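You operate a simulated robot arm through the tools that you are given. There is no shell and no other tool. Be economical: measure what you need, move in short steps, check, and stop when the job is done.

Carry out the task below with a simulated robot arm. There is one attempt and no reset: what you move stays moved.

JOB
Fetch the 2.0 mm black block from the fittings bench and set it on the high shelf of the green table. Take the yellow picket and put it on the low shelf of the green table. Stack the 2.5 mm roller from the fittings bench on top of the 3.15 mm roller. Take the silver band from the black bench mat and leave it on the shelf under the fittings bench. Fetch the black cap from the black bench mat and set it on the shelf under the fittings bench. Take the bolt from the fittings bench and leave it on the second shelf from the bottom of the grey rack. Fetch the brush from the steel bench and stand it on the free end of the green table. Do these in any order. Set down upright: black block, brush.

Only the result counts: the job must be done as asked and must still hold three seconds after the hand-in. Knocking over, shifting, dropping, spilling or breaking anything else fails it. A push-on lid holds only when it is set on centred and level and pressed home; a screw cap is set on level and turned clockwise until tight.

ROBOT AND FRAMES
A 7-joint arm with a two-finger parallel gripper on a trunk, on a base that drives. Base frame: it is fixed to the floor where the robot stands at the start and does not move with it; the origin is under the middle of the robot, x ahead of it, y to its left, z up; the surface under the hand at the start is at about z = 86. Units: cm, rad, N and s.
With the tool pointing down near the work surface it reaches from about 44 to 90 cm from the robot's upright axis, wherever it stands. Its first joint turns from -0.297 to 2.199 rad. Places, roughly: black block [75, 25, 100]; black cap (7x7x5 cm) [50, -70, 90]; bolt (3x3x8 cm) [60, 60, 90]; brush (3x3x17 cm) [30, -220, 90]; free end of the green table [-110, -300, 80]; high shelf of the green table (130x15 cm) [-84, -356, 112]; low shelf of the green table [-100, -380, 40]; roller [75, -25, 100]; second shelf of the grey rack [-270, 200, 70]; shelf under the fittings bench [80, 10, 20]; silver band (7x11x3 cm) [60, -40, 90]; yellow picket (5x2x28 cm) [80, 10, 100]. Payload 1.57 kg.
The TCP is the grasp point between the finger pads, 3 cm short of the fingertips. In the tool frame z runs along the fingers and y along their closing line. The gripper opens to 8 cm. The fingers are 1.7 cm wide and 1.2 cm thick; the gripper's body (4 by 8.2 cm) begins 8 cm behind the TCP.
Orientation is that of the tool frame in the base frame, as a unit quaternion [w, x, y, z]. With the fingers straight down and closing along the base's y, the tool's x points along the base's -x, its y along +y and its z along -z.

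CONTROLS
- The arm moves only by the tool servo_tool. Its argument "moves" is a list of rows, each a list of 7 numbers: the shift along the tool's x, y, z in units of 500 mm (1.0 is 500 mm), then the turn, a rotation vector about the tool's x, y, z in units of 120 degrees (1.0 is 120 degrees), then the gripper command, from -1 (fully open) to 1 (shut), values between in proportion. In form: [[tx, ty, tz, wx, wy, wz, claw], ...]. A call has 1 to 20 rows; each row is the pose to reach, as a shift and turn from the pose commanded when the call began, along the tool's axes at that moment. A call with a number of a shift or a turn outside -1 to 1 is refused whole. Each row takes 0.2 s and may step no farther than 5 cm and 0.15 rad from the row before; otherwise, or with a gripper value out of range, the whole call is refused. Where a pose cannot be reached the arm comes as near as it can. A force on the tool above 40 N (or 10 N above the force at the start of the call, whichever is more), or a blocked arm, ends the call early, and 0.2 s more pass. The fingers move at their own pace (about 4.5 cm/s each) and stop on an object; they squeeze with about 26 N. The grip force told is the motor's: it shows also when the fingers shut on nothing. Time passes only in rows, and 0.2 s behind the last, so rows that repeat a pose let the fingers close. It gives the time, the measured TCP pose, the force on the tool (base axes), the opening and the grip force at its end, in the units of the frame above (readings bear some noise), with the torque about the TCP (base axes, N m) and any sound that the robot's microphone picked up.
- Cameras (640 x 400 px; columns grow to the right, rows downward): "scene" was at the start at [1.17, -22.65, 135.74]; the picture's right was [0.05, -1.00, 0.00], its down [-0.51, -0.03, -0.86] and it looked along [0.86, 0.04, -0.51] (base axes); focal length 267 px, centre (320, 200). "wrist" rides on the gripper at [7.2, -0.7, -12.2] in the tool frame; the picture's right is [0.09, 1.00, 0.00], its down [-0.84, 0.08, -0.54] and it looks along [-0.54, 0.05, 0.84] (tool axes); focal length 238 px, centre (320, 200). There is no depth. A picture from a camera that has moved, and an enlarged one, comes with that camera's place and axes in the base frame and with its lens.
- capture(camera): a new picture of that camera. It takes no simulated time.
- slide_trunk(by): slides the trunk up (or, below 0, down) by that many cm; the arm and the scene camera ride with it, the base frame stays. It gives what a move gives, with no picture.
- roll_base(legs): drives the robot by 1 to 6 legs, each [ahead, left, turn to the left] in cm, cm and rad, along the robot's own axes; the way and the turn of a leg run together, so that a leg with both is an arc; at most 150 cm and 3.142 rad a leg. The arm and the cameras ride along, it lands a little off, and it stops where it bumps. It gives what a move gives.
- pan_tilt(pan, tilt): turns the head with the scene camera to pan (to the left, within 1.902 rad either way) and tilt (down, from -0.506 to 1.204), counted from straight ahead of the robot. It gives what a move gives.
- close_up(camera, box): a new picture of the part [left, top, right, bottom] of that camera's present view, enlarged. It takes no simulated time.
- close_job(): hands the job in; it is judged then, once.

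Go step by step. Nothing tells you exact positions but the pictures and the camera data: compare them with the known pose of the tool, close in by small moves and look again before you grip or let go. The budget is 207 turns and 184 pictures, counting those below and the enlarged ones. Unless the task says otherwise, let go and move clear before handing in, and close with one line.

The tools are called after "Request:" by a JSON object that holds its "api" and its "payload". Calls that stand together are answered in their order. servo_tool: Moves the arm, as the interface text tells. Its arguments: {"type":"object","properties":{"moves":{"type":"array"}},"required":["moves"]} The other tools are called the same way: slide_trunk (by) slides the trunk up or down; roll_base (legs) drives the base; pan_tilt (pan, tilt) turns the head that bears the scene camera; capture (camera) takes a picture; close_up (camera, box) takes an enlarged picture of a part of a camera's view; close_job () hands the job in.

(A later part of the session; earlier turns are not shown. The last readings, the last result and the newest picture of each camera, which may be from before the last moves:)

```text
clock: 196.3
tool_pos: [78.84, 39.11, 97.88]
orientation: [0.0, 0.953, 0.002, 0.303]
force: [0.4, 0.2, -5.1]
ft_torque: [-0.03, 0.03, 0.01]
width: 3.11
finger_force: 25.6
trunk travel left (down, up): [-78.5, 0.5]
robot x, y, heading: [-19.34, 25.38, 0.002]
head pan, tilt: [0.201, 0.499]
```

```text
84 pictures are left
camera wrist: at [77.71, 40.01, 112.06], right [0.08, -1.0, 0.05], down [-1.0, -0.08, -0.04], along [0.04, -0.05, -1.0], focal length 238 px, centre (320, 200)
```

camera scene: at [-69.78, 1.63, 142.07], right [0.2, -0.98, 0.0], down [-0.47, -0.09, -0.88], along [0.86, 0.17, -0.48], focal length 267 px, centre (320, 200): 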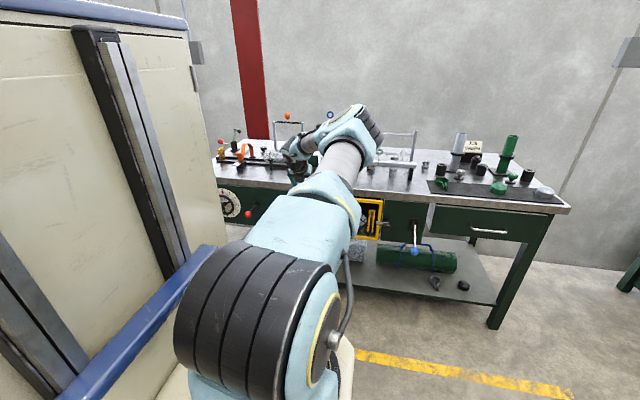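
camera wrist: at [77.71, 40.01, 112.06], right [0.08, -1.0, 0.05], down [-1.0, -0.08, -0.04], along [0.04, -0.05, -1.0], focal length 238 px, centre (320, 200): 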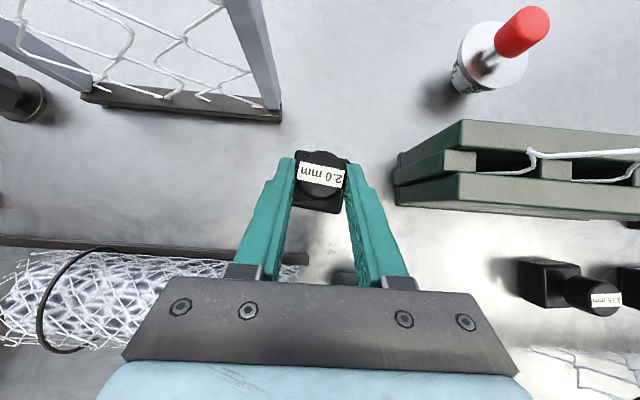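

Block held. Now I raise, back off and travel toward the green table, then look.

Request:
{"api": "servo_tool", "payload": {"moves": [[0.04, 0, -0.076, 0, 0, 0, 1], [0.08, 0, -0.152, 0, 0, 0, 1], [0.12, 0, -0.228, 0, 0, 0, 1], [0.16, 0, -0.304, 0, 0, 0, 1], [0.2, 0, -0.38, 0, 0, 0, 1]]}}

Request:
{"api": "roll_base", "payload": {"legs": [[-58, 0, 0], [0, -150, 0]]}}

Request:
{"api": "pan_tilt", "payload": {"pan": -1.7, "tilt": 0.35}}

Request:
{"api": "capture", "payload": {"camera": "scene"}}

```text
clock: 197.5
tool_pos: [76.07, 39.2, 119.28]
orientation: [0.0, 0.953, 0.001, 0.304]
force: [0.1, 0.2, -5.6]
ft_torque: [-0.01, 0.04, 0.02]
width: 3.08
finger_force: 26.7
trunk travel left (down, up): [-78.5, 0.5]
robot x, y, heading: [-18.68, 25.61, 0.005]
head pan, tilt: [0.201, 0.499]
```

```text
clock: 207.8
tool_pos: [17.99, -111.03, 119.44]
orientation: [0.0, 0.953, 0.001, 0.303]
force: [-0.2, -0.3, -4.5]
ft_torque: [-0.01, 0.05, 0.03]
width: 3.11
finger_force: 25.8
trunk travel left (down, up): [-78.5, 0.5]
robot x, y, heading: [-77.07, -124.39, 0.001]
head pan, tilt: [0.201, 0.499]
```

```text
clock: 209.7
tool_pos: [18.06, -111.0, 119.3]
orientation: [0.001, 0.953, 0.0, 0.303]
force: [0.7, -0.8, -5.4]
ft_torque: [-0.03, 0.06, 0.03]
width: 3.09
finger_force: 26.0
trunk travel left (down, up): [-78.5, 0.5]
robot x, y, heading: [-76.73, -124.97, -0.004]
head pan, tilt: [-1.7, 0.351]
```

```text
83 pictures are left
camera scene: at [-86.09, -156.93, 143.43], right [-0.99, 0.13, 0.0], down [0.04, 0.34, -0.94], along [-0.12, -0.93, -0.34], focal length 267 px, centre (320, 200)
```

scene: 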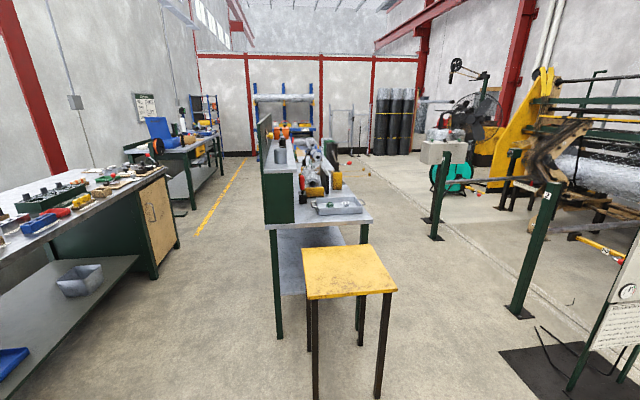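

Request:
{"api": "close_up", "payload": {"camera": "scene", "box": [240, 100, 400, 200]}}

Request:
{"api": "close_up", "payload": {"camera": "scene", "box": [240, 180, 440, 305]}}

```text
4.00 times, centred on (320, 150) of scene
camera zoom: at [-86.09, -156.93, 143.43], right [-0.99, 0.13, 0.0], down [0.04, 0.34, -0.94], along [-0.12, -0.93, -0.34], focal length 1066 px, centre (320, 400)
```

zoom: 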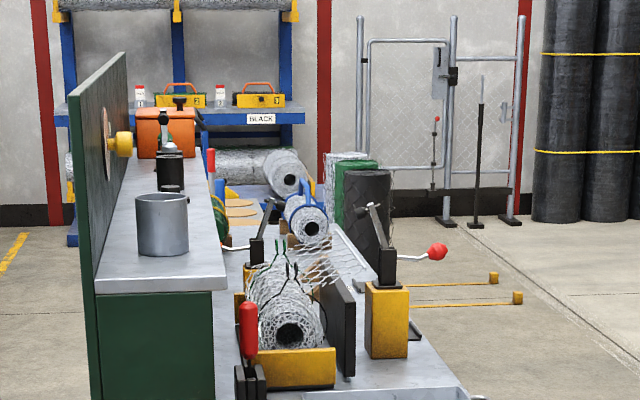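

```text
3.20 times, centred on (340, 242) of scene
camera zoom: at [-86.09, -156.93, 143.43], right [-0.99, 0.13, 0.0], down [0.04, 0.34, -0.94], along [-0.12, -0.93, -0.34], focal length 853 px, centre (256, 64)
```

zoom: 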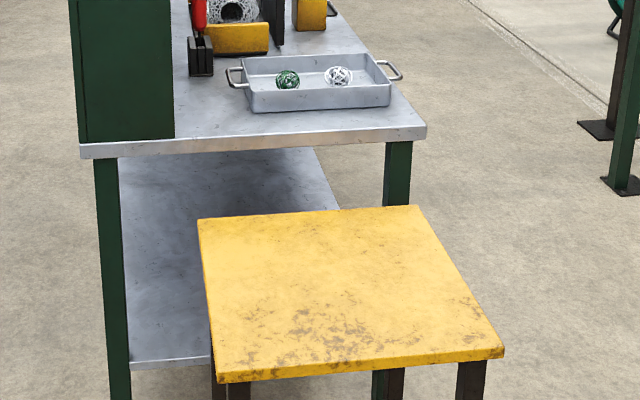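

The shelf's near end (x -91..-75, y from -290) is free for 13 cm before the cup. I'll face -y beside the stool and set the block there from the end.

Request:
{"api": "roll_base", "payload": {"legs": [[0, 0, -1.571], [0, 19, 0], [65, 0, 0]]}}

Request:
{"api": "servo_tool", "payload": {"moves": [[0.03, 0, -0.042, 0, 0, 0, 1], [0.06, 0, -0.084, 0, 0, 0, 1], [0.08, 0, -0.112, 0, 0, 0, 1]]}}

Request:
{"api": "capture", "payload": {"camera": "wrist"}}

Request:
{"api": "pan_tilt", "payload": {"pan": 0.0, "tilt": 0.5}}

Request:
{"api": "capture", "payload": {"camera": "scene"}}

```text
clock: 218.3
tool_pos: [-45.1, -284.65, 119.46]
orientation: [-0.216, -0.673, 0.675, -0.214]
force: [0.2, 0.2, -4.5]
ft_torque: [0.01, 0.02, 0.0]
width: 3.11
finger_force: 25.6
trunk travel left (down, up): [-78.5, 0.5]
robot x, y, heading: [-58.25, -189.55, -1.573]
head pan, tilt: [-1.7, 0.351]
```

```text
clock: 219.1
tool_pos: [-45.13, -284.78, 126.29]
orientation: [-0.215, -0.674, 0.674, -0.214]
force: [-0.3, -0.1, -4.4]
ft_torque: [0.04, -0.01, 0.0]
width: 3.12
finger_force: 26.1
trunk travel left (down, up): [-78.5, 0.5]
robot x, y, heading: [-58.58, -189.66, -1.572]
head pan, tilt: [-1.7, 0.351]
```

```text
80 pictures are left
camera wrist: at [-44.47, -283.47, 140.45], right [-1.0, -0.07, 0.05], down [-0.08, 1.0, -0.04], along [-0.05, -0.04, -1.0], focal length 238 px, centre (320, 200)
```

wrist: 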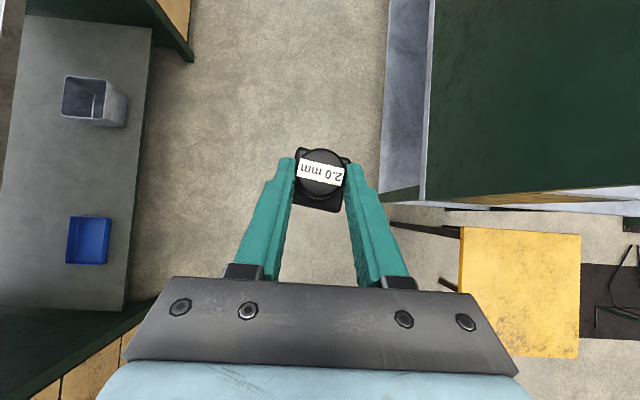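

```text
clock: 220.8
tool_pos: [-45.02, -284.72, 126.17]
orientation: [-0.215, -0.673, 0.674, -0.214]
force: [0.2, 0.6, -5.6]
ft_torque: [0.05, 0.03, 0.01]
width: 3.12
finger_force: 26.1
trunk travel left (down, up): [-78.5, 0.5]
robot x, y, heading: [-58.34, -189.23, -1.577]
head pan, tilt: [0.0, 0.499]
```

```text
79 pictures are left
camera scene: at [-81.25, -190.64, 142.06], right [-1.0, 0.0, 0.0], down [0.0, 0.48, -0.88], along [0.0, -0.88, -0.48], focal length 267 px, centre (320, 200)
```

scene: 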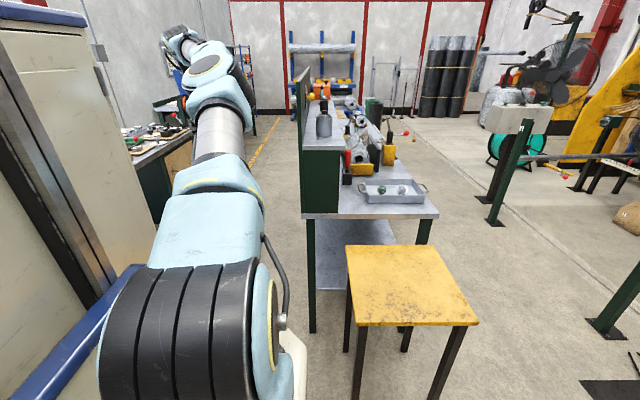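

I back up a little, swing the tool right (to x≈-84) by the arm, then drive forward onto the shelf end.

Request:
{"api": "roll_base", "payload": {"legs": [[-14, 0, 0.003]]}}

Request:
{"api": "servo_tool", "payload": {"moves": [[0, 0.09, 0, 0, 0, 0, 1], [0, 0.18, 0, 0, 0, 0, 1], [0, 0.27, 0, 0, 0, 0, 1], [0, 0.36, 0, 0, 0, 0, 1], [0, 0.45, 0, 0, 0, 0, 1], [0, 0.54, 0, 0, 0, 0, 1], [0, 0.63, 0, 0, 0, 0, 1], [0, 0.71, 0, 0, 0, 0, 1], [0, 0.78, 0, 0, 0, 0, 1]]}}

Request:
{"api": "capture", "payload": {"camera": "wrist"}}

```text
clock: 222.1
tool_pos: [-44.67, -270.46, 126.25]
orientation: [0.215, 0.674, -0.674, 0.214]
force: [-0.2, -0.1, -5.5]
ft_torque: [0.06, -0.01, -0.01]
width: 3.12
finger_force: 25.9
trunk travel left (down, up): [-78.5, 0.5]
robot x, y, heading: [-58.38, -174.91, -1.571]
head pan, tilt: [0.0, 0.499]
```

```text
clock: 224.1
tool_pos: [-83.75, -270.53, 126.27]
orientation: [0.214, 0.675, -0.673, 0.214]
force: [0.3, -0.2, -5.1]
ft_torque: [0.08, 0.0, -0.02]
width: 3.09
finger_force: 26.4
trunk travel left (down, up): [-78.5, 0.5]
robot x, y, heading: [-58.45, -175.39, -1.571]
head pan, tilt: [0.0, 0.499]
```

```text
78 pictures are left
camera wrist: at [-83.08, -269.29, 140.43], right [-1.0, -0.08, 0.05], down [-0.08, 1.0, -0.04], along [-0.05, -0.04, -1.0], focal length 238 px, centre (320, 200)
```

wrist: 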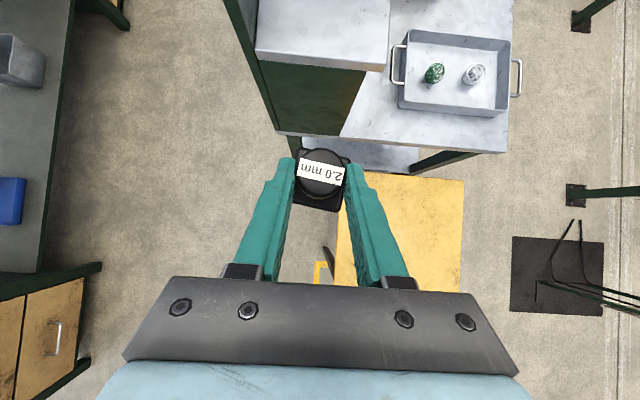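

Request:
{"api": "roll_base", "payload": {"legs": [[23.5, 0, 0]]}}

Request:
{"api": "capture", "payload": {"camera": "wrist"}}

```text
clock: 225.9
tool_pos: [-83.88, -294.05, 126.32]
orientation: [0.215, 0.674, -0.674, 0.213]
force: [0.3, -0.3, -5.0]
ft_torque: [0.05, 0.01, 0.01]
width: 3.11
finger_force: 25.8
trunk travel left (down, up): [-78.5, 0.5]
robot x, y, heading: [-58.57, -198.67, -1.573]
head pan, tilt: [0.0, 0.499]
```

```text
77 pictures are left
camera wrist: at [-83.18, -292.83, 140.45], right [-1.0, -0.08, 0.05], down [-0.08, 1.0, -0.04], along [-0.05, -0.04, -1.0], focal length 238 px, centre (320, 200)
```

wrist: 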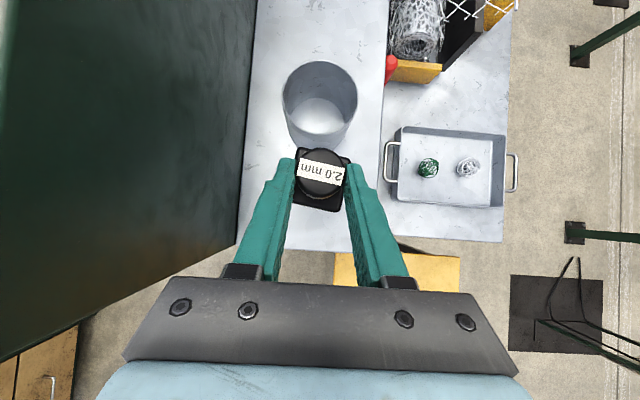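

Request:
{"api": "servo_tool", "payload": {"moves": [[-0.032, 0, 0.036, 0, 0, 0, 1], [-0.064, 0, 0.072, 0, 0, 0, 1], [-0.095, 0, 0.107, 0, 0, 0, 1]]}}

Request:
{"api": "servo_tool", "payload": {"moves": [[-0.0023, 0, 0.0033, 0, 0, 0, 1], [-0.0046, 0, 0.0066, 0, 0, 0, 1]]}}

Request:
{"api": "servo_tool", "payload": {"moves": [[-0.0023, 0, 0.0033, 0, 0, 0, 1], [-0.0046, 0, 0.0066, 0, 0, 0, 1]]}}

```text
clock: 226.7
tool_pos: [-83.82, -293.21, 119.15]
orientation: [0.213, 0.675, -0.673, 0.214]
force: [0.3, 0.3, -4.3]
ft_torque: [0.03, 0.0, 0.03]
width: 3.13
finger_force: 26.0
trunk travel left (down, up): [-78.5, 0.5]
robot x, y, heading: [-58.6, -198.85, -1.57]
head pan, tilt: [0.0, 0.499]
```

```text
clock: 227.3
tool_pos: [-83.83, -293.08, 118.77]
orientation: [0.214, 0.674, -0.674, 0.214]
force: [-0.1, 0.1, -4.9]
ft_torque: [0.06, 0.04, -0.01]
width: 3.14
finger_force: 25.7
trunk travel left (down, up): [-78.5, 0.5]
robot x, y, heading: [-58.25, -198.96, -1.575]
head pan, tilt: [0.0, 0.499]
```

```text
clock: 227.9
tool_pos: [-83.83, -293.25, 118.55]
orientation: [0.216, 0.674, -0.673, 0.215]
force: [-1.8, 0.4, 8.8]
ft_torque: [0.18, -0.17, -0.01]
width: 3.13
finger_force: 25.8
trunk travel left (down, up): [-78.5, 0.5]
robot x, y, heading: [-58.38, -199.03, -1.57]
head pan, tilt: [0.0, 0.499]
```

Contact on the shelf. Release and retreat.

Request:
{"api": "servo_tool", "payload": {"moves": [[0.0005, 0, -0.001, 0, 0, 0, 0.5], [0.0005, 0, -0.001, 0, 0, 0, 0.0], [0.0005, 0, -0.001, 0, 0, 0, -0.4], [0.0005, 0, -0.001, 0, 0, 0, -0.4], [0.0005, 0, -0.06, 0, 0, 0, -0.4], [0.0005, 0, -0.13, 0, 0, 0, -0.4], [0.0005, 0, -0.2, 0, 0, 0, -0.4]]}}

Request:
{"api": "roll_base", "payload": {"legs": [[-20, 0, 0]]}}

Request:
{"api": "capture", "payload": {"camera": "wrist"}}

```text
clock: 229.5
tool_pos: [-83.7, -287.36, 126.52]
orientation: [0.213, 0.675, -0.673, 0.214]
force: [0.7, -0.7, 0.6]
ft_torque: [0.0, 0.02, 0.02]
width: 5.61
finger_force: 0.1
trunk travel left (down, up): [-78.5, 0.5]
robot x, y, heading: [-58.18, -199.07, -1.571]
head pan, tilt: [0.0, 0.499]
```

```text
clock: 231.1
tool_pos: [-83.5, -267.05, 126.4]
orientation: [0.214, 0.675, -0.673, 0.214]
force: [0.7, 0.2, 0.2]
ft_torque: [0.0, 0.0, -0.02]
width: 5.62
finger_force: 0.0
trunk travel left (down, up): [-78.5, 0.5]
robot x, y, heading: [-58.65, -178.42, -1.572]
head pan, tilt: [0.0, 0.499]
```

```text
76 pictures are left
camera wrist: at [-83.01, -265.86, 140.67], right [-1.0, -0.08, 0.05], down [-0.08, 1.0, -0.04], along [-0.05, -0.04, -1.0], focal length 238 px, centre (320, 200)
```

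wrist: 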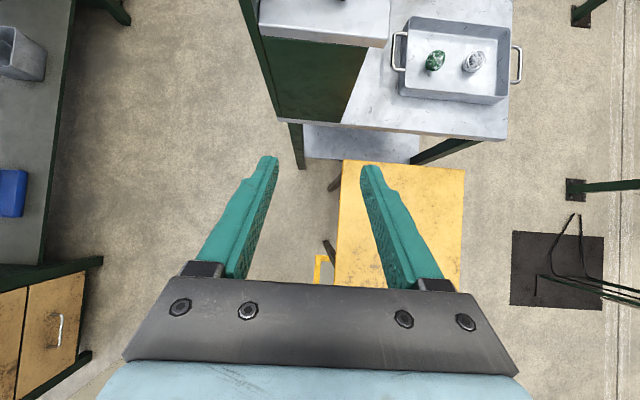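

Request:
{"api": "pan_tilt", "payload": {"pan": 0.0, "tilt": 0.3}}

Request:
{"api": "capture", "payload": {"camera": "scene"}}

Request:
{"api": "close_up", "payload": {"camera": "scene", "box": [260, 120, 420, 220]}}

```text
clock: 231.8
tool_pos: [-83.62, -267.04, 126.51]
orientation: [0.214, 0.675, -0.673, 0.214]
force: [0.3, -0.4, -0.7]
ft_torque: [0.0, 0.03, -0.01]
width: 5.61
finger_force: 0.0
trunk travel left (down, up): [-78.5, 0.5]
robot x, y, heading: [-57.99, -178.33, -1.57]
head pan, tilt: [0.0, 0.3]
```

```text
75 pictures are left
camera scene: at [-81.24, -180.05, 143.89], right [-1.0, 0.0, 0.0], down [0.0, 0.3, -0.96], along [0.0, -0.96, -0.3], focal length 267 px, centre (320, 200)
```

scene: 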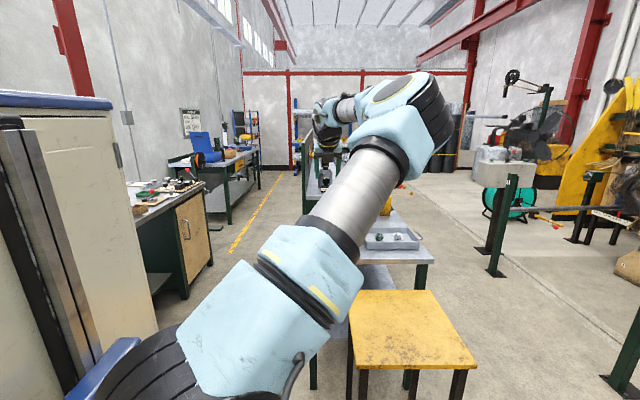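

```text
4.00 times, centred on (340, 170) of scene
camera zoom: at [-81.24, -180.05, 143.89], right [-1.0, 0.0, 0.0], down [0.0, 0.3, -0.96], along [0.0, -0.96, -0.3], focal length 1066 px, centre (240, 320)
```

zoom: 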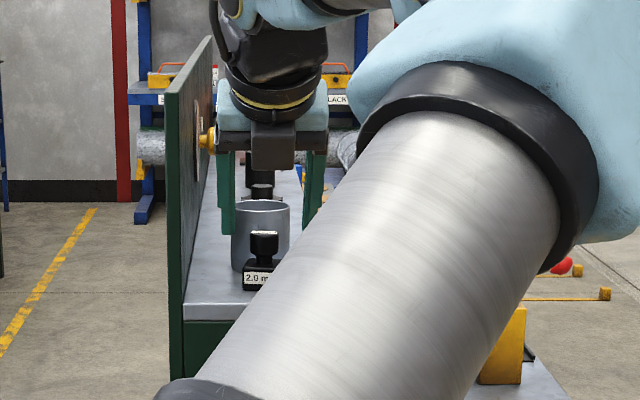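

The block stands upright by the cup. The brush on the steel bench is near; I turn to face that bench.

Request:
{"api": "roll_base", "payload": {"legs": [[-6, 0, 0], [0, 0, 1.571]]}}

Request:
{"api": "capture", "payload": {"camera": "wrist"}}

Request:
{"api": "pan_tilt", "payload": {"pan": -0.3, "tilt": 0.4}}

Request:
{"api": "capture", "payload": {"camera": "scene"}}

```text
clock: 236.6
tool_pos: [30.05, -197.87, 126.45]
orientation: [0.001, 0.953, 0.0, 0.302]
force: [-0.1, 0.0, -0.4]
ft_torque: [0.0, 0.0, 0.0]
width: 5.61
finger_force: 0.1
trunk travel left (down, up): [-78.5, 0.5]
robot x, y, heading: [-58.47, -172.43, -0.005]
head pan, tilt: [0.0, 0.3]
```

```text
73 pictures are left
camera wrist: at [28.89, -197.14, 140.68], right [0.08, -1.0, 0.05], down [-1.0, -0.08, -0.04], along [0.04, -0.05, -1.0], focal length 238 px, centre (320, 200)
```

wrist: 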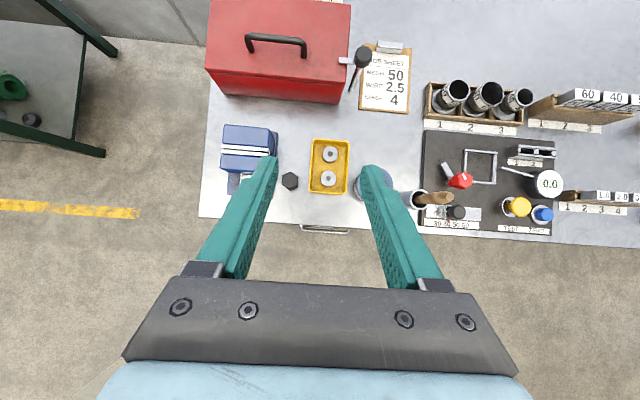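

```text
clock: 237.4
tool_pos: [30.03, -197.86, 126.46]
orientation: [0.0, 0.953, 0.001, 0.303]
force: [0.3, 0.6, 0.7]
ft_torque: [-0.04, 0.03, -0.01]
width: 5.6
finger_force: 0.0
trunk travel left (down, up): [-78.5, 0.5]
robot x, y, heading: [-58.65, -172.21, -0.004]
head pan, tilt: [-0.3, 0.4]
```

```text
72 pictures are left
camera scene: at [-57.39, -198.36, 142.98], right [-0.29, -0.96, 0.0], down [-0.37, 0.11, -0.92], along [0.88, -0.27, -0.39], focal length 267 px, centre (320, 200)
```

scene: 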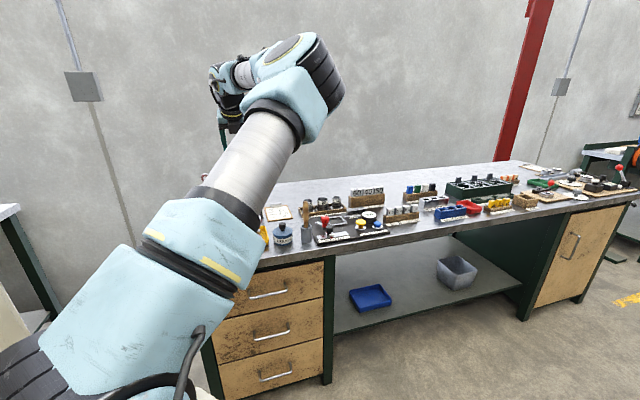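

Request:
{"api": "close_up", "payload": {"camera": "scene", "box": [256, 180, 400, 260]}}

Request:
{"api": "close_up", "payload": {"camera": "wrist", "box": [390, 130, 570, 240]}}

```text
4.44 times, centred on (328, 220) of scene
camera zoom: at [-57.39, -198.36, 142.98], right [-0.29, -0.96, 0.0], down [-0.37, 0.11, -0.92], along [0.88, -0.27, -0.39], focal length 1185 px, centre (284, 111)
```

zoom: 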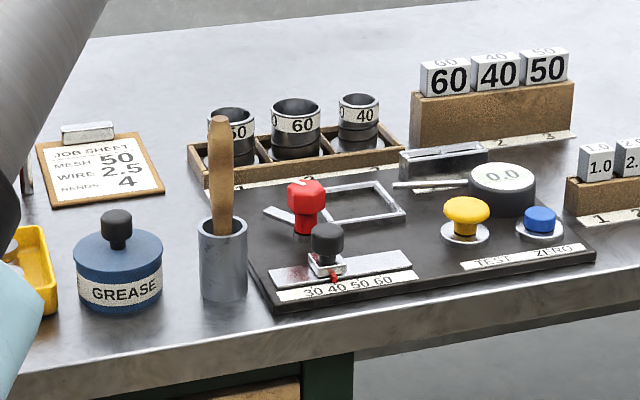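

```text
3.56 times, centred on (480, 185) of wrist
camera zoom: at [28.89, -197.14, 140.69], right [0.08, -1.0, 0.05], down [-1.0, -0.08, -0.04], along [0.04, -0.05, -1.0], focal length 848 px, centre (-249, 253)
```

zoom: 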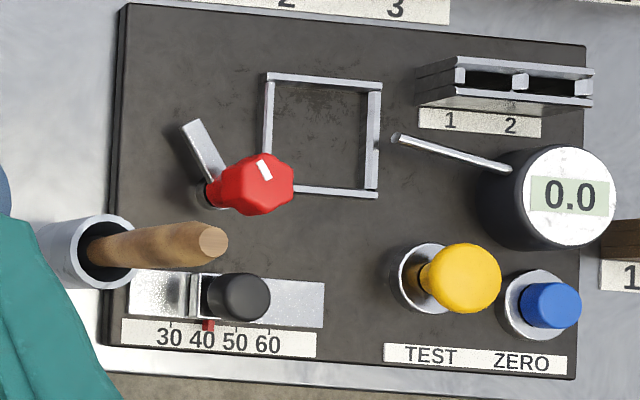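

The brush stands in the grey pot at about (32.5, -219.8), top z≈103. I drive right to align and lower the open fingers over it.

Request:
{"api": "roll_base", "payload": {"legs": [[0, -22, 0.004]]}}

Request:
{"api": "servo_tool", "payload": {"moves": [[-0.03, 0, 0.063, 0, 0, 0, -0.3], [-0.06, 0, 0.126, 0, 0, 0, -0.3], [-0.09, 0, 0.19, 0, 0, 0, -0.3]]}}

Request:
{"api": "capture", "payload": {"camera": "wrist"}}

```text
clock: 239.1
tool_pos: [30.17, -219.67, 126.57]
orientation: [0.0, 0.953, 0.002, 0.302]
force: [-0.1, 0.7, -0.3]
ft_torque: [0.0, 0.02, 0.02]
width: 5.58
finger_force: 0.1
trunk travel left (down, up): [-78.5, 0.5]
robot x, y, heading: [-58.29, -194.73, 0.001]
head pan, tilt: [-0.3, 0.4]
```

```text
clock: 239.9
tool_pos: [31.93, -219.54, 116.11]
orientation: [0.0, 0.953, 0.003, 0.303]
force: [0.7, 0.6, -0.1]
ft_torque: [0.01, -0.01, 0.02]
width: 5.19
finger_force: 0.1
trunk travel left (down, up): [-78.5, 0.5]
robot x, y, heading: [-58.5, -194.69, 0.005]
head pan, tilt: [-0.3, 0.4]
```

```text
69 pictures are left
camera wrist: at [30.73, -218.74, 130.28], right [0.08, -1.0, 0.05], down [-1.0, -0.08, -0.04], along [0.05, -0.05, -1.0], focal length 238 px, centre (320, 200)
```

wrist: 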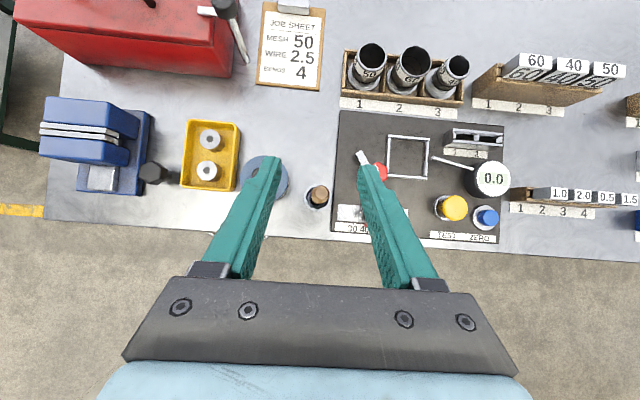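

Request:
{"api": "servo_tool", "payload": {"moves": [[-0.049, 0.002, 0.073, 0, 0, 0, -0.3], [-0.098, 0.004, 0.146, 0, 0, 0, -0.3], [-0.147, 0.005, 0.219, 0, 0, 0, -0.3], [-0.194, 0.005, 0.289, 0, 0, 0, -0.3]]}}

Request:
{"api": "capture", "payload": {"camera": "wrist"}}

```text
clock: 240.9
tool_pos: [32.43, -219.73, 98.78]
orientation: [0.0, 0.953, 0.001, 0.304]
force: [-0.1, -0.5, -0.2]
ft_torque: [0.01, -0.02, 0.02]
width: 5.22
finger_force: 0.0
trunk travel left (down, up): [-78.5, 0.5]
robot x, y, heading: [-58.2, -194.3, 0.006]
head pan, tilt: [-0.3, 0.4]
```

```text
68 pictures are left
camera wrist: at [31.25, -219.03, 112.87], right [0.08, -1.0, 0.05], down [-1.0, -0.08, -0.04], along [0.05, -0.05, -1.0], focal length 238 px, centre (320, 200)
```

wrist: 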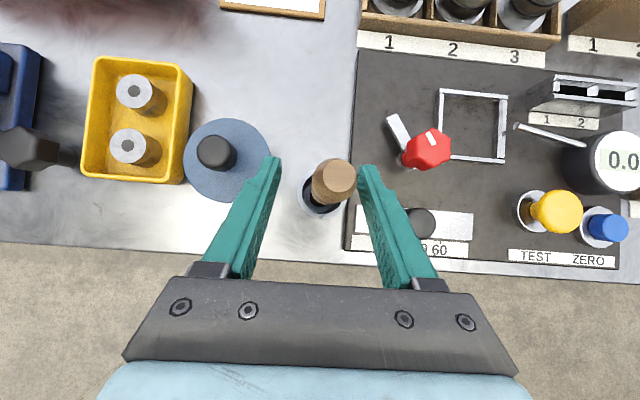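

Request:
{"api": "servo_tool", "payload": {"moves": [[0, 0.008, 0, 0, 0, 0, -0.3], [0, 0.008, 0, 0, 0, 0, 0.3], [0, 0.008, 0, 0, 0, 0, 1], [0, 0.008, 0, 0, 0, 0, 1], [0, 0.008, 0, 0, 0, 0, 1], [0, 0.008, 0, 0, 0, 0, 1]]}}

Request:
{"api": "servo_tool", "payload": {"moves": [[0.006, 0, -0.008, 0, 0, 0, 1], [0.023, 0, -0.033, 0, 0, 0, 1], [0.058, 0, -0.082, 0, 0, 0, 1], [0.104, 0, -0.147, 0, 0, 0, 1], [0.15, 0, -0.212, 0, 0, 0, 1], [0.197, 0, -0.277, 0, 0, 0, 1]]}}

Request:
{"api": "capture", "payload": {"camera": "wrist"}}

Request:
{"api": "capture", "payload": {"camera": "scene"}}

```text
clock: 242.3
tool_pos: [32.43, -220.29, 98.61]
orientation: [0.0, 0.953, 0.002, 0.304]
force: [0.1, 0.3, 0.1]
ft_torque: [-0.01, 0.0, -0.03]
width: 2.03
finger_force: 26.1
trunk travel left (down, up): [-78.5, 0.5]
robot x, y, heading: [-58.38, -194.68, 0.002]
head pan, tilt: [-0.3, 0.4]
```

```text
clock: 243.7
tool_pos: [32.42, -220.24, 115.65]
orientation: [-0.001, 0.953, 0.003, 0.303]
force: [0.2, -0.2, -0.4]
ft_torque: [-0.03, 0.06, 0.02]
width: 2.06
finger_force: 25.9
trunk travel left (down, up): [-78.5, 0.5]
robot x, y, heading: [-58.34, -194.93, 0.001]
head pan, tilt: [-0.3, 0.4]
```

```text
67 pictures are left
camera wrist: at [31.24, -219.57, 129.91], right [0.08, -1.0, 0.05], down [-1.0, -0.08, -0.04], along [0.04, -0.05, -1.0], focal length 238 px, centre (320, 200)
```

wrist: 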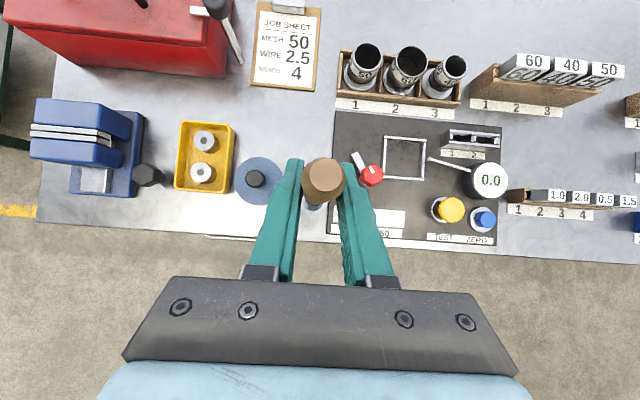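

```text
66 pictures are left
camera scene: at [-57.23, -220.34, 142.97], right [-0.29, -0.96, 0.0], down [-0.37, 0.11, -0.92], along [0.88, -0.27, -0.39], focal length 267 px, centre (320, 200)
```

scene: 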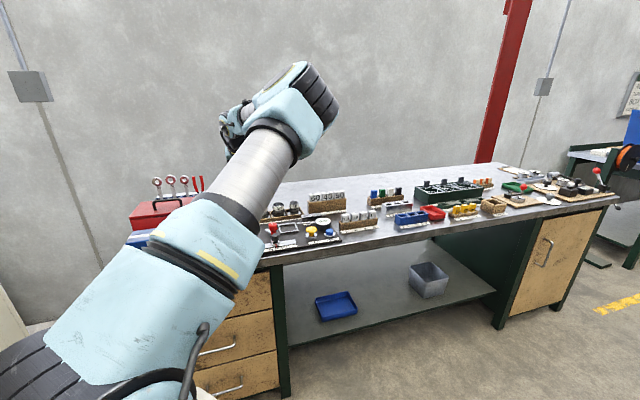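

Brush is out of the pot. I carry it clear and approach the free end of the green table with a slight rightward heading beside the stool.

Request:
{"api": "roll_base", "payload": {"legs": [[-25, 0, 0], [0, 40, 0], [0, 0, -1.87], [0, 35, 0], [30, 0, 0]]}}

Request:
{"api": "capture", "payload": {"camera": "wrist"}}

Request:
{"api": "pan_tilt", "payload": {"pan": 0.0, "tilt": 0.6}}

Request:
{"api": "capture", "payload": {"camera": "scene"}}

```text
clock: 255.6
tool_pos: [-110.23, -272.39, 115.72]
orientation: [-0.244, -0.567, 0.766, -0.18]
force: [-0.1, 0.9, -0.5]
ft_torque: [0.01, 0.0, 0.02]
width: 2.08
finger_force: 25.4
trunk travel left (down, up): [-78.5, 0.5]
robot x, y, heading: [-58.85, -193.66, -1.864]
head pan, tilt: [-0.3, 0.4]
```

```text
65 pictures are left
camera wrist: at [-109.24, -271.4, 129.94], right [-0.97, 0.22, 0.05], down [0.21, 0.98, -0.04], along [-0.06, -0.03, -1.0], focal length 238 px, centre (320, 200)
```

wrist: 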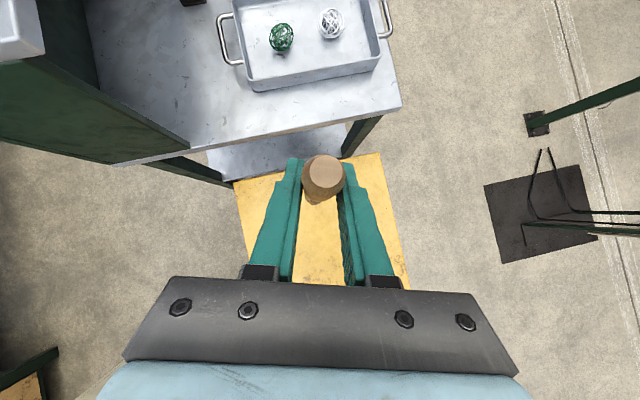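

```text
clock: 256.4
tool_pos: [-110.24, -272.38, 115.81]
orientation: [-0.244, -0.568, 0.765, -0.18]
force: [0.2, -0.3, -1.1]
ft_torque: [-0.02, -0.04, -0.01]
width: 2.08
finger_force: 25.9
trunk travel left (down, up): [-78.5, 0.5]
robot x, y, heading: [-58.93, -193.34, -1.862]
head pan, tilt: [0.0, 0.6]
```

```text
64 pictures are left
camera scene: at [-81.01, -187.43, 141.16], right [-0.96, 0.29, 0.0], down [0.16, 0.54, -0.83], along [-0.24, -0.79, -0.56], focal length 267 px, centre (320, 200)
```

scene: 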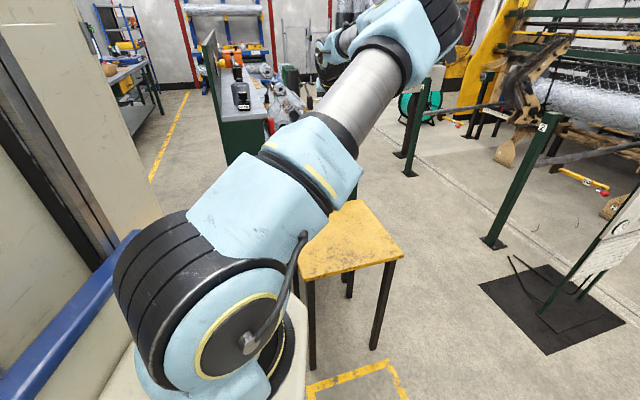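

Request:
{"api": "servo_tool", "payload": {"moves": [[0, -0.085, 0, 0, 0, 0, 1], [0, -0.17, 0, 0, 0, 0, 1], [0, -0.26, 0, 0, 0, 0, 1], [0, -0.346, 0, 0, 0, 0, 1], [0.041, -0.346, 0.029, 0, 0, 0, 1], [0.082, -0.346, 0.058, 0, 0, 0, 1]]}}

Request:
{"api": "roll_base", "payload": {"legs": [[12, 0, 0]]}}

Request:
{"api": "capture", "payload": {"camera": "wrist"}}

```text
clock: 257.8
tool_pos: [-95.06, -282.27, 115.71]
orientation: [-0.244, -0.568, 0.765, -0.18]
force: [-0.4, 0.5, -0.3]
ft_torque: [-0.03, -0.01, 0.03]
width: 2.07
finger_force: 26.5
trunk travel left (down, up): [-78.5, 0.5]
robot x, y, heading: [-58.58, -193.15, -1.862]
head pan, tilt: [0.0, 0.6]
```

```text
clock: 259.1
tool_pos: [-98.6, -293.86, 115.63]
orientation: [-0.244, -0.569, 0.765, -0.18]
force: [0.5, 0.6, 0.6]
ft_torque: [0.02, 0.03, -0.02]
width: 2.08
finger_force: 26.3
trunk travel left (down, up): [-78.5, 0.5]
robot x, y, heading: [-62.33, -204.95, -1.864]
head pan, tilt: [0.0, 0.6]
```

```text
63 pictures are left
camera wrist: at [-97.61, -292.79, 129.86], right [-0.97, 0.22, 0.05], down [0.21, 0.98, -0.04], along [-0.06, -0.03, -1.0], focal length 238 px, centre (320, 200)
```

wrist: 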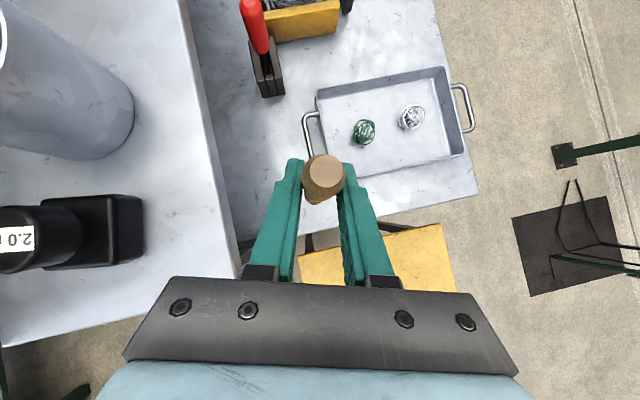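

Request:
{"api": "servo_tool", "payload": {"moves": [[0, 0.046, 0, 0, 0, 0, 1], [-0.051, 0.046, 0.072, 0, 0, 0, 1], [-0.102, 0.046, 0.144, 0, 0, 0, 1], [-0.153, 0.046, 0.216, 0, 0, 0, 1], [-0.204, 0.046, 0.288, 0, 0, 0, 1], [-0.25, 0.046, 0.353, 0, 0, 0, 1]]}}

Request:
{"api": "capture", "payload": {"camera": "wrist"}}

Request:
{"api": "servo_tool", "payload": {"moves": [[-0.0023, 0, 0.0033, 0, 0, 0, 1], [-0.0046, 0, 0.0066, 0, 0, 0, 1]]}}

```text
clock: 260.5
tool_pos: [-100.86, -293.22, 94.16]
orientation: [-0.244, -0.568, 0.765, -0.181]
force: [-0.4, 0.5, 6.7]
ft_torque: [0.03, 0.07, -0.01]
width: 2.06
finger_force: 25.7
trunk travel left (down, up): [-78.5, 0.5]
robot x, y, heading: [-62.36, -205.12, -1.864]
head pan, tilt: [0.0, 0.6]
```

```text
62 pictures are left
camera wrist: at [-99.86, -292.17, 108.39], right [-0.97, 0.22, 0.05], down [0.21, 0.98, -0.04], along [-0.06, -0.03, -1.0], focal length 238 px, centre (320, 200)
```

wrist: 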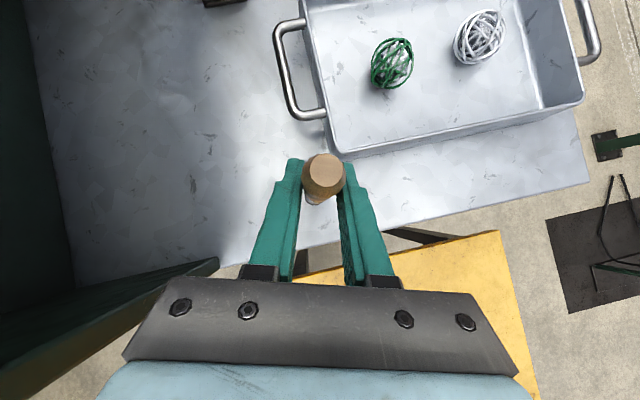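

```text
clock: 261.1
tool_pos: [-100.82, -293.29, 94.04]
orientation: [-0.246, -0.569, 0.763, -0.184]
force: [-1.6, -0.4, 25.8]
ft_torque: [-0.18, 0.2, 0.03]
width: 2.12
finger_force: 26.2
trunk travel left (down, up): [-78.5, 0.5]
robot x, y, heading: [-62.44, -204.85, -1.861]
head pan, tilt: [0.0, 0.6]
```

Contact with the table. Ease off, open, and look before retreating.

Request:
{"api": "servo_tool", "payload": {"moves": [[0.0018, 0, -0.0025, 0, 0.001, 0, 1], [0.0018, 0, -0.0025, 0, 0.001, 0, 1], [0.0018, 0, -0.0025, 0, 0.001, 0, 0.4], [0.0018, 0, -0.0025, 0, 0.001, 0, 0.3], [0.0018, 0, -0.0025, 0, 0.001, 0, 0.0], [0.0018, 0, -0.0025, 0, 0.001, 0, -0.3], [0.0018, 0, -0.0025, 0, 0.001, 0, -0.3]]}}

Request:
{"api": "capture", "payload": {"camera": "wrist"}}

```text
clock: 262.7
tool_pos: [-100.83, -293.16, 93.81]
orientation: [-0.243, -0.569, 0.765, -0.18]
force: [-0.4, 0.4, -0.7]
ft_torque: [0.0, -0.01, 0.01]
width: 5.17
finger_force: 0.2
trunk travel left (down, up): [-78.5, 0.5]
robot x, y, heading: [-62.47, -204.94, -1.867]
head pan, tilt: [0.0, 0.6]
```

```text
61 pictures are left
camera wrist: at [-99.82, -292.11, 107.96], right [-0.97, 0.22, 0.05], down [0.21, 0.98, -0.04], along [-0.06, -0.03, -1.0], focal length 238 px, centre (320, 200)
```

wrist: 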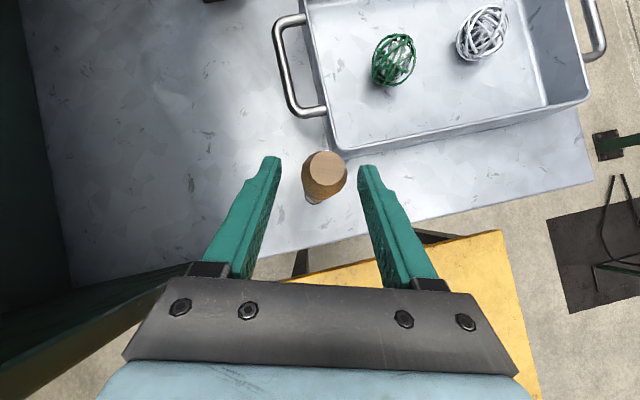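

Brush stands by itself. I retreat along the tool axis and drive back.

Request:
{"api": "servo_tool", "payload": {"moves": [[0, 0, -0.05, 0, 0, 0, -0.5], [0, 0, -0.12, 0, 0, 0, -0.5], [0, 0, -0.2, 0, 0, 0, -0.5], [0, 0, -0.29, 0, 0, 0, -0.5], [0, 0, -0.38, 0, 0, 0, -0.5]]}}

Request:
{"api": "roll_base", "payload": {"legs": [[-25, 0, 0]]}}

Request:
{"api": "capture", "payload": {"camera": "wrist"}}

```text
clock: 263.9
tool_pos: [-97.54, -282.58, 109.2]
orientation: [-0.243, -0.569, 0.765, -0.182]
force: [-0.4, 0.0, -0.1]
ft_torque: [0.0, -0.02, -0.03]
width: 6.0
finger_force: 0.2
trunk travel left (down, up): [-78.5, 0.5]
robot x, y, heading: [-62.1, -204.71, -1.863]
head pan, tilt: [0.0, 0.6]
```

```text
clock: 265.7
tool_pos: [-90.21, -258.69, 109.19]
orientation: [-0.245, -0.569, 0.764, -0.182]
force: [0.7, 0.1, 0.4]
ft_torque: [0.01, 0.0, 0.03]
width: 6.01
finger_force: 0.0
trunk travel left (down, up): [-78.5, 0.5]
robot x, y, heading: [-55.22, -180.71, -1.862]
head pan, tilt: [0.0, 0.6]
```

```text
60 pictures are left
camera wrist: at [-89.27, -257.68, 123.38], right [-0.98, 0.21, 0.05], down [0.21, 0.98, -0.04], along [-0.06, -0.03, -1.0], focal length 238 px, centre (320, 200)
```

wrist: 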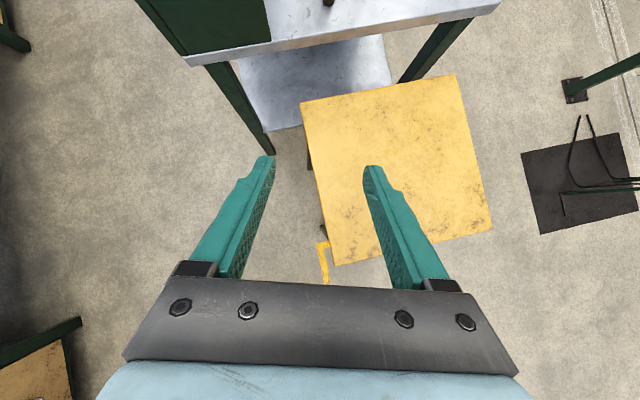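

Brush stands on the free end. Next the picket: drive back to the fittings bench.

Request:
{"api": "roll_base", "payload": {"legs": [[-60, 0, 0], [0, 0, 1.862], [-40, 0, 0], [0, 125, 0]]}}

Request:
{"api": "servo_tool", "payload": {"moves": [[0.03, 0, -0.05, 0, -0.07, 0, -1], [0.06, 0, -0.1, 0, -0.14, 0, -1], [0.09, 0, -0.15, 0, -0.21, 0, -1], [0.12, 0, -0.2, 0, -0.28, 0, -1], [0.14, 0, -0.23, 0, -0.292, 0, -1]]}}

```text
clock: 281.5
tool_pos: [8.55, -10.2, 109.17]
orientation: [0.003, 0.953, -0.007, 0.304]
force: [-0.3, 0.6, 0.3]
ft_torque: [0.02, -0.03, 0.0]
width: 6.03
finger_force: 0.1
trunk travel left (down, up): [-78.5, 0.5]
robot x, y, heading: [-76.03, 2.16, -0.01]
head pan, tilt: [0.0, 0.6]
```

```text
clock: 282.7
tool_pos: [7.53, -10.28, 122.54]
orientation: [-0.001, 1.0, -0.005, 0.002]
force: [-0.3, -0.3, -0.6]
ft_torque: [0.02, -0.01, -0.01]
width: 7.99
finger_force: 0.0
trunk travel left (down, up): [-78.5, 0.5]
robot x, y, heading: [-75.9, 1.87, -0.016]
head pan, tilt: [0.0, 0.6]
```

Request:
{"api": "servo_tool", "payload": {"moves": [[0, 0, 0, 0, 0, -0.068, -1], [0, 0, 0, 0, 0, -0.136, -1], [0, 0, 0, 0, 0, -0.204, -1], [0, 0, 0, 0, 0, -0.272, -1], [0, 0, 0, 0, 0, -0.34, -1], [0, 0, 0, 0, 0, -0.408, -1], [0, 0, 0, 0, 0, -0.476, -1], [0, 0, 0, 0, 0, -0.544, -1], [0, 0, 0, 0, 0, -0.612, -1], [0, 0, 0, 0, 0, -0.68, -1], [0, 0, 0, 0, 0, -0.75, -1]]}}

Request:
{"api": "roll_base", "payload": {"legs": [[45, 0, 0.015]]}}

Request:
{"api": "capture", "payload": {"camera": "wrist"}}

Request:
{"api": "pan_tilt", "payload": {"pan": 0.35, "tilt": 0.3}}

Request:
{"api": "capture", "payload": {"camera": "scene"}}

```text
clock: 285.1
tool_pos: [7.59, -10.3, 122.54]
orientation: [0.003, 0.711, 0.703, 0.001]
force: [0.2, 0.8, 0.3]
ft_torque: [-0.04, 0.0, 0.0]
width: 8.01
finger_force: 0.1
trunk travel left (down, up): [-78.5, 0.5]
robot x, y, heading: [-76.01, 2.09, -0.011]
head pan, tilt: [0.0, 0.6]
```

```text
clock: 287.9
tool_pos: [53.02, -9.14, 122.56]
orientation: [0.003, 0.706, 0.708, 0.003]
force: [-0.2, 0.4, -0.4]
ft_torque: [-0.04, 0.0, 0.03]
width: 8.01
finger_force: 0.0
trunk travel left (down, up): [-78.5, 0.5]
robot x, y, heading: [-30.94, 1.9, 0.003]
head pan, tilt: [0.0, 0.6]
```

```text
59 pictures are left
camera wrist: at [52.17, -1.8, 134.91], right [1.0, 0.1, 0.01], down [0.08, -0.84, 0.54], along [0.06, -0.54, -0.84], focal length 238 px, centre (320, 200)
```

wrist: 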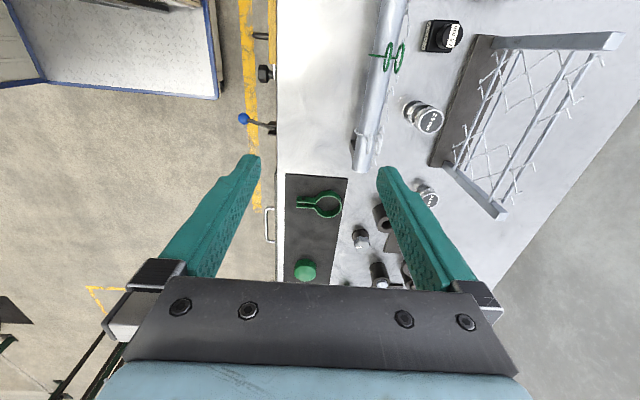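

```text
clock: 288.7
tool_pos: [53.02, -8.97, 122.57]
orientation: [0.002, 0.706, 0.708, 0.002]
force: [-0.1, 0.4, 0.3]
ft_torque: [-0.05, 0.01, 0.0]
width: 7.98
finger_force: 0.1
trunk travel left (down, up): [-78.5, 0.5]
robot x, y, heading: [-30.65, 1.59, 0.002]
head pan, tilt: [0.351, 0.3]
```

```text
58 pictures are left
camera scene: at [-29.79, -18.09, 143.89], right [0.35, -0.94, 0.0], down [-0.28, -0.1, -0.96], along [0.9, 0.33, -0.3], focal length 267 px, centre (320, 200)
```

scene: 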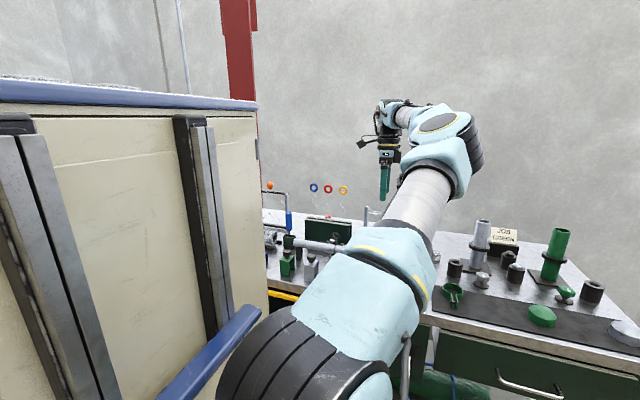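

Request:
{"api": "close_up", "payload": {"camera": "scene", "box": [296, 175, 368, 250]}}

```text
5.33 times, centred on (332, 212) of scene
camera zoom: at [-29.79, -18.09, 143.89], right [0.35, -0.94, 0.0], down [-0.28, -0.1, -0.96], along [0.9, 0.33, -0.3], focal length 1422 px, centre (256, 133)
```

zoom: 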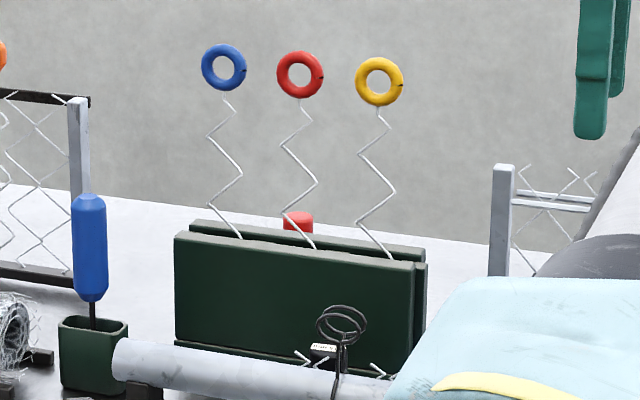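

Yellow ring centre ≈ (81.5, 12, 112.6), facing about 18° left of x. I align the closing line with the ring's thickness and drive so the tool is above it.

Request:
{"api": "servo_tool", "payload": {"moves": [[0.09, 0, 0, 0, 0, -0.05, -1], [0.18, 0, 0, 0, 0, -0.1, -1], [0.27, 0, 0, 0, 0, -0.15, -1], [0.36, 0, -0.02, 0, 0, -0.15, -1]]}}

Request:
{"api": "roll_base", "payload": {"legs": [[20, 3, 0]]}}

Request:
{"api": "capture", "payload": {"camera": "wrist"}}

```text
clock: 289.7
tool_pos: [52.84, 8.85, 123.7]
orientation: [0.003, 0.586, 0.81, 0.002]
force: [-0.3, -1.3, -0.6]
ft_torque: [0.09, 0.02, 0.0]
width: 8.04
finger_force: 0.0
trunk travel left (down, up): [-78.5, 0.5]
robot x, y, heading: [-30.63, 2.03, 0.005]
head pan, tilt: [0.351, 0.3]
```

```text
clock: 291.3
tool_pos: [72.49, 12.07, 123.6]
orientation: [0.003, 0.585, 0.811, 0.0]
force: [-0.4, -0.5, -0.9]
ft_torque: [0.0, -0.01, 0.02]
width: 7.99
finger_force: 0.0
trunk travel left (down, up): [-78.5, 0.5]
robot x, y, heading: [-11.03, 4.48, -0.001]
head pan, tilt: [0.351, 0.3]
```

```text
56 pictures are left
camera wrist: at [69.6, 18.69, 135.9], right [0.92, 0.4, 0.01], down [0.33, -0.77, 0.54], along [0.22, -0.5, -0.84], focal length 238 px, centre (320, 200)
```

wrist: 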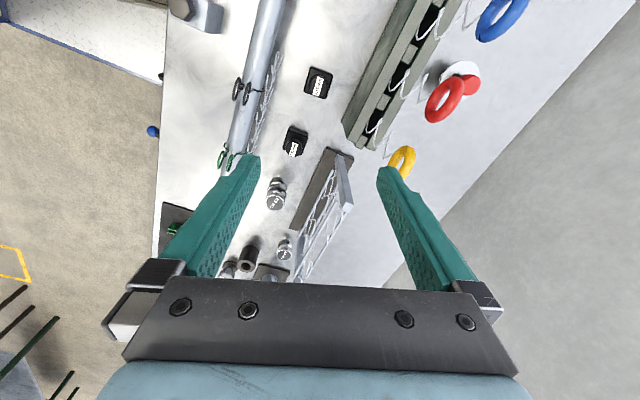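

Request:
{"api": "roll_base", "payload": {"legs": [[8.7, 0.3, 0]]}}

Request:
{"api": "capture", "payload": {"camera": "wrist"}}

```text
clock: 292.4
tool_pos: [81.28, 12.28, 123.65]
orientation: [0.003, 0.586, 0.81, 0.001]
force: [-0.5, 0.4, 0.9]
ft_torque: [0.0, -0.01, 0.02]
width: 8.03
finger_force: 0.1
trunk travel left (down, up): [-78.5, 0.5]
robot x, y, heading: [-2.21, 5.39, 0.001]
head pan, tilt: [0.351, 0.3]
```

```text
55 pictures are left
camera wrist: at [78.31, 19.05, 135.91], right [0.92, 0.4, 0.01], down [0.33, -0.77, 0.54], along [0.22, -0.5, -0.84], focal length 238 px, centre (320, 200)
```

wrist: 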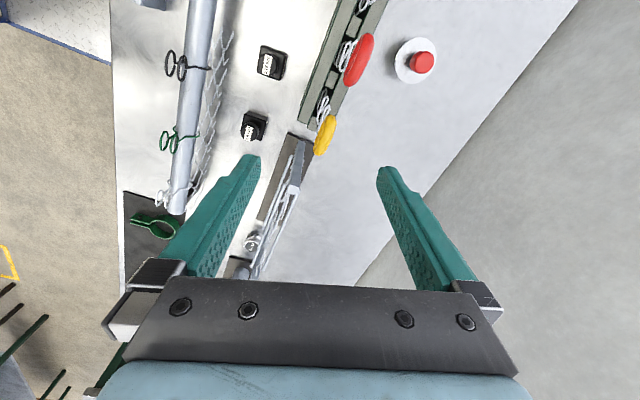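

Request:
{"api": "close_up", "payload": {"camera": "wrist", "box": [290, 100, 370, 170]}}

```text
5.71 times, centred on (330, 135) of wrist
camera zoom: at [78.31, 19.05, 135.91], right [0.92, 0.4, 0.01], down [0.33, -0.77, 0.54], along [0.22, -0.5, -0.84], focal length 1362 px, centre (263, 571)
```

zoom: 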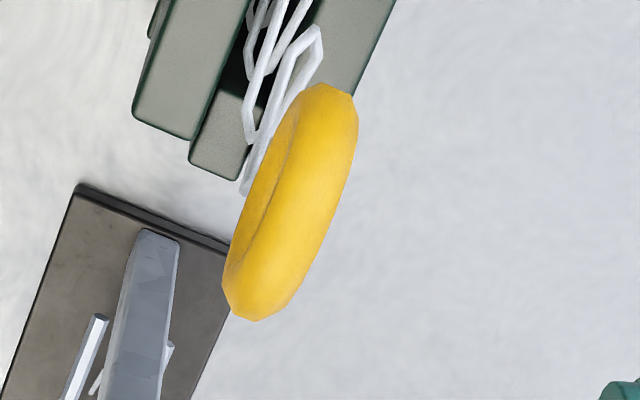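

Request:
{"api": "servo_tool", "payload": {"moves": [[0, 0, 0, 0, 0, 0.055, -1], [0, 0, 0, 0, 0, 0.11, -1], [0.003, 0.007, 0, 0, 0, 0.165, -1], [0.003, 0.007, 0.07, 0, 0, 0.165, -1], [0.003, 0.007, 0.14, 0, 0, 0.165, -1], [0.003, 0.007, 0.214, 0, 0, 0.165, -1]]}}

Request:
{"api": "capture", "payload": {"camera": "wrist"}}

```text
clock: 293.8
tool_pos: [81.7, 12.67, 112.99]
orientation: [0.003, 0.717, 0.697, 0.002]
force: [0.0, -0.2, -0.8]
ft_torque: [0.01, -0.02, 0.0]
width: 7.98
finger_force: 0.0
trunk travel left (down, up): [-78.5, 0.5]
robot x, y, heading: [-2.41, 5.14, 0.005]
head pan, tilt: [0.351, 0.3]
```

```text
53 pictures are left
camera wrist: at [81.03, 19.98, 125.2], right [1.0, 0.07, 0.01], down [0.05, -0.84, 0.54], along [0.04, -0.54, -0.84], focal length 238 px, centre (320, 200)
```

wrist: 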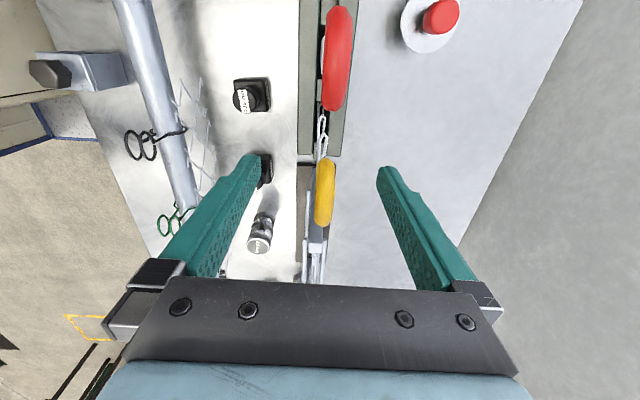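

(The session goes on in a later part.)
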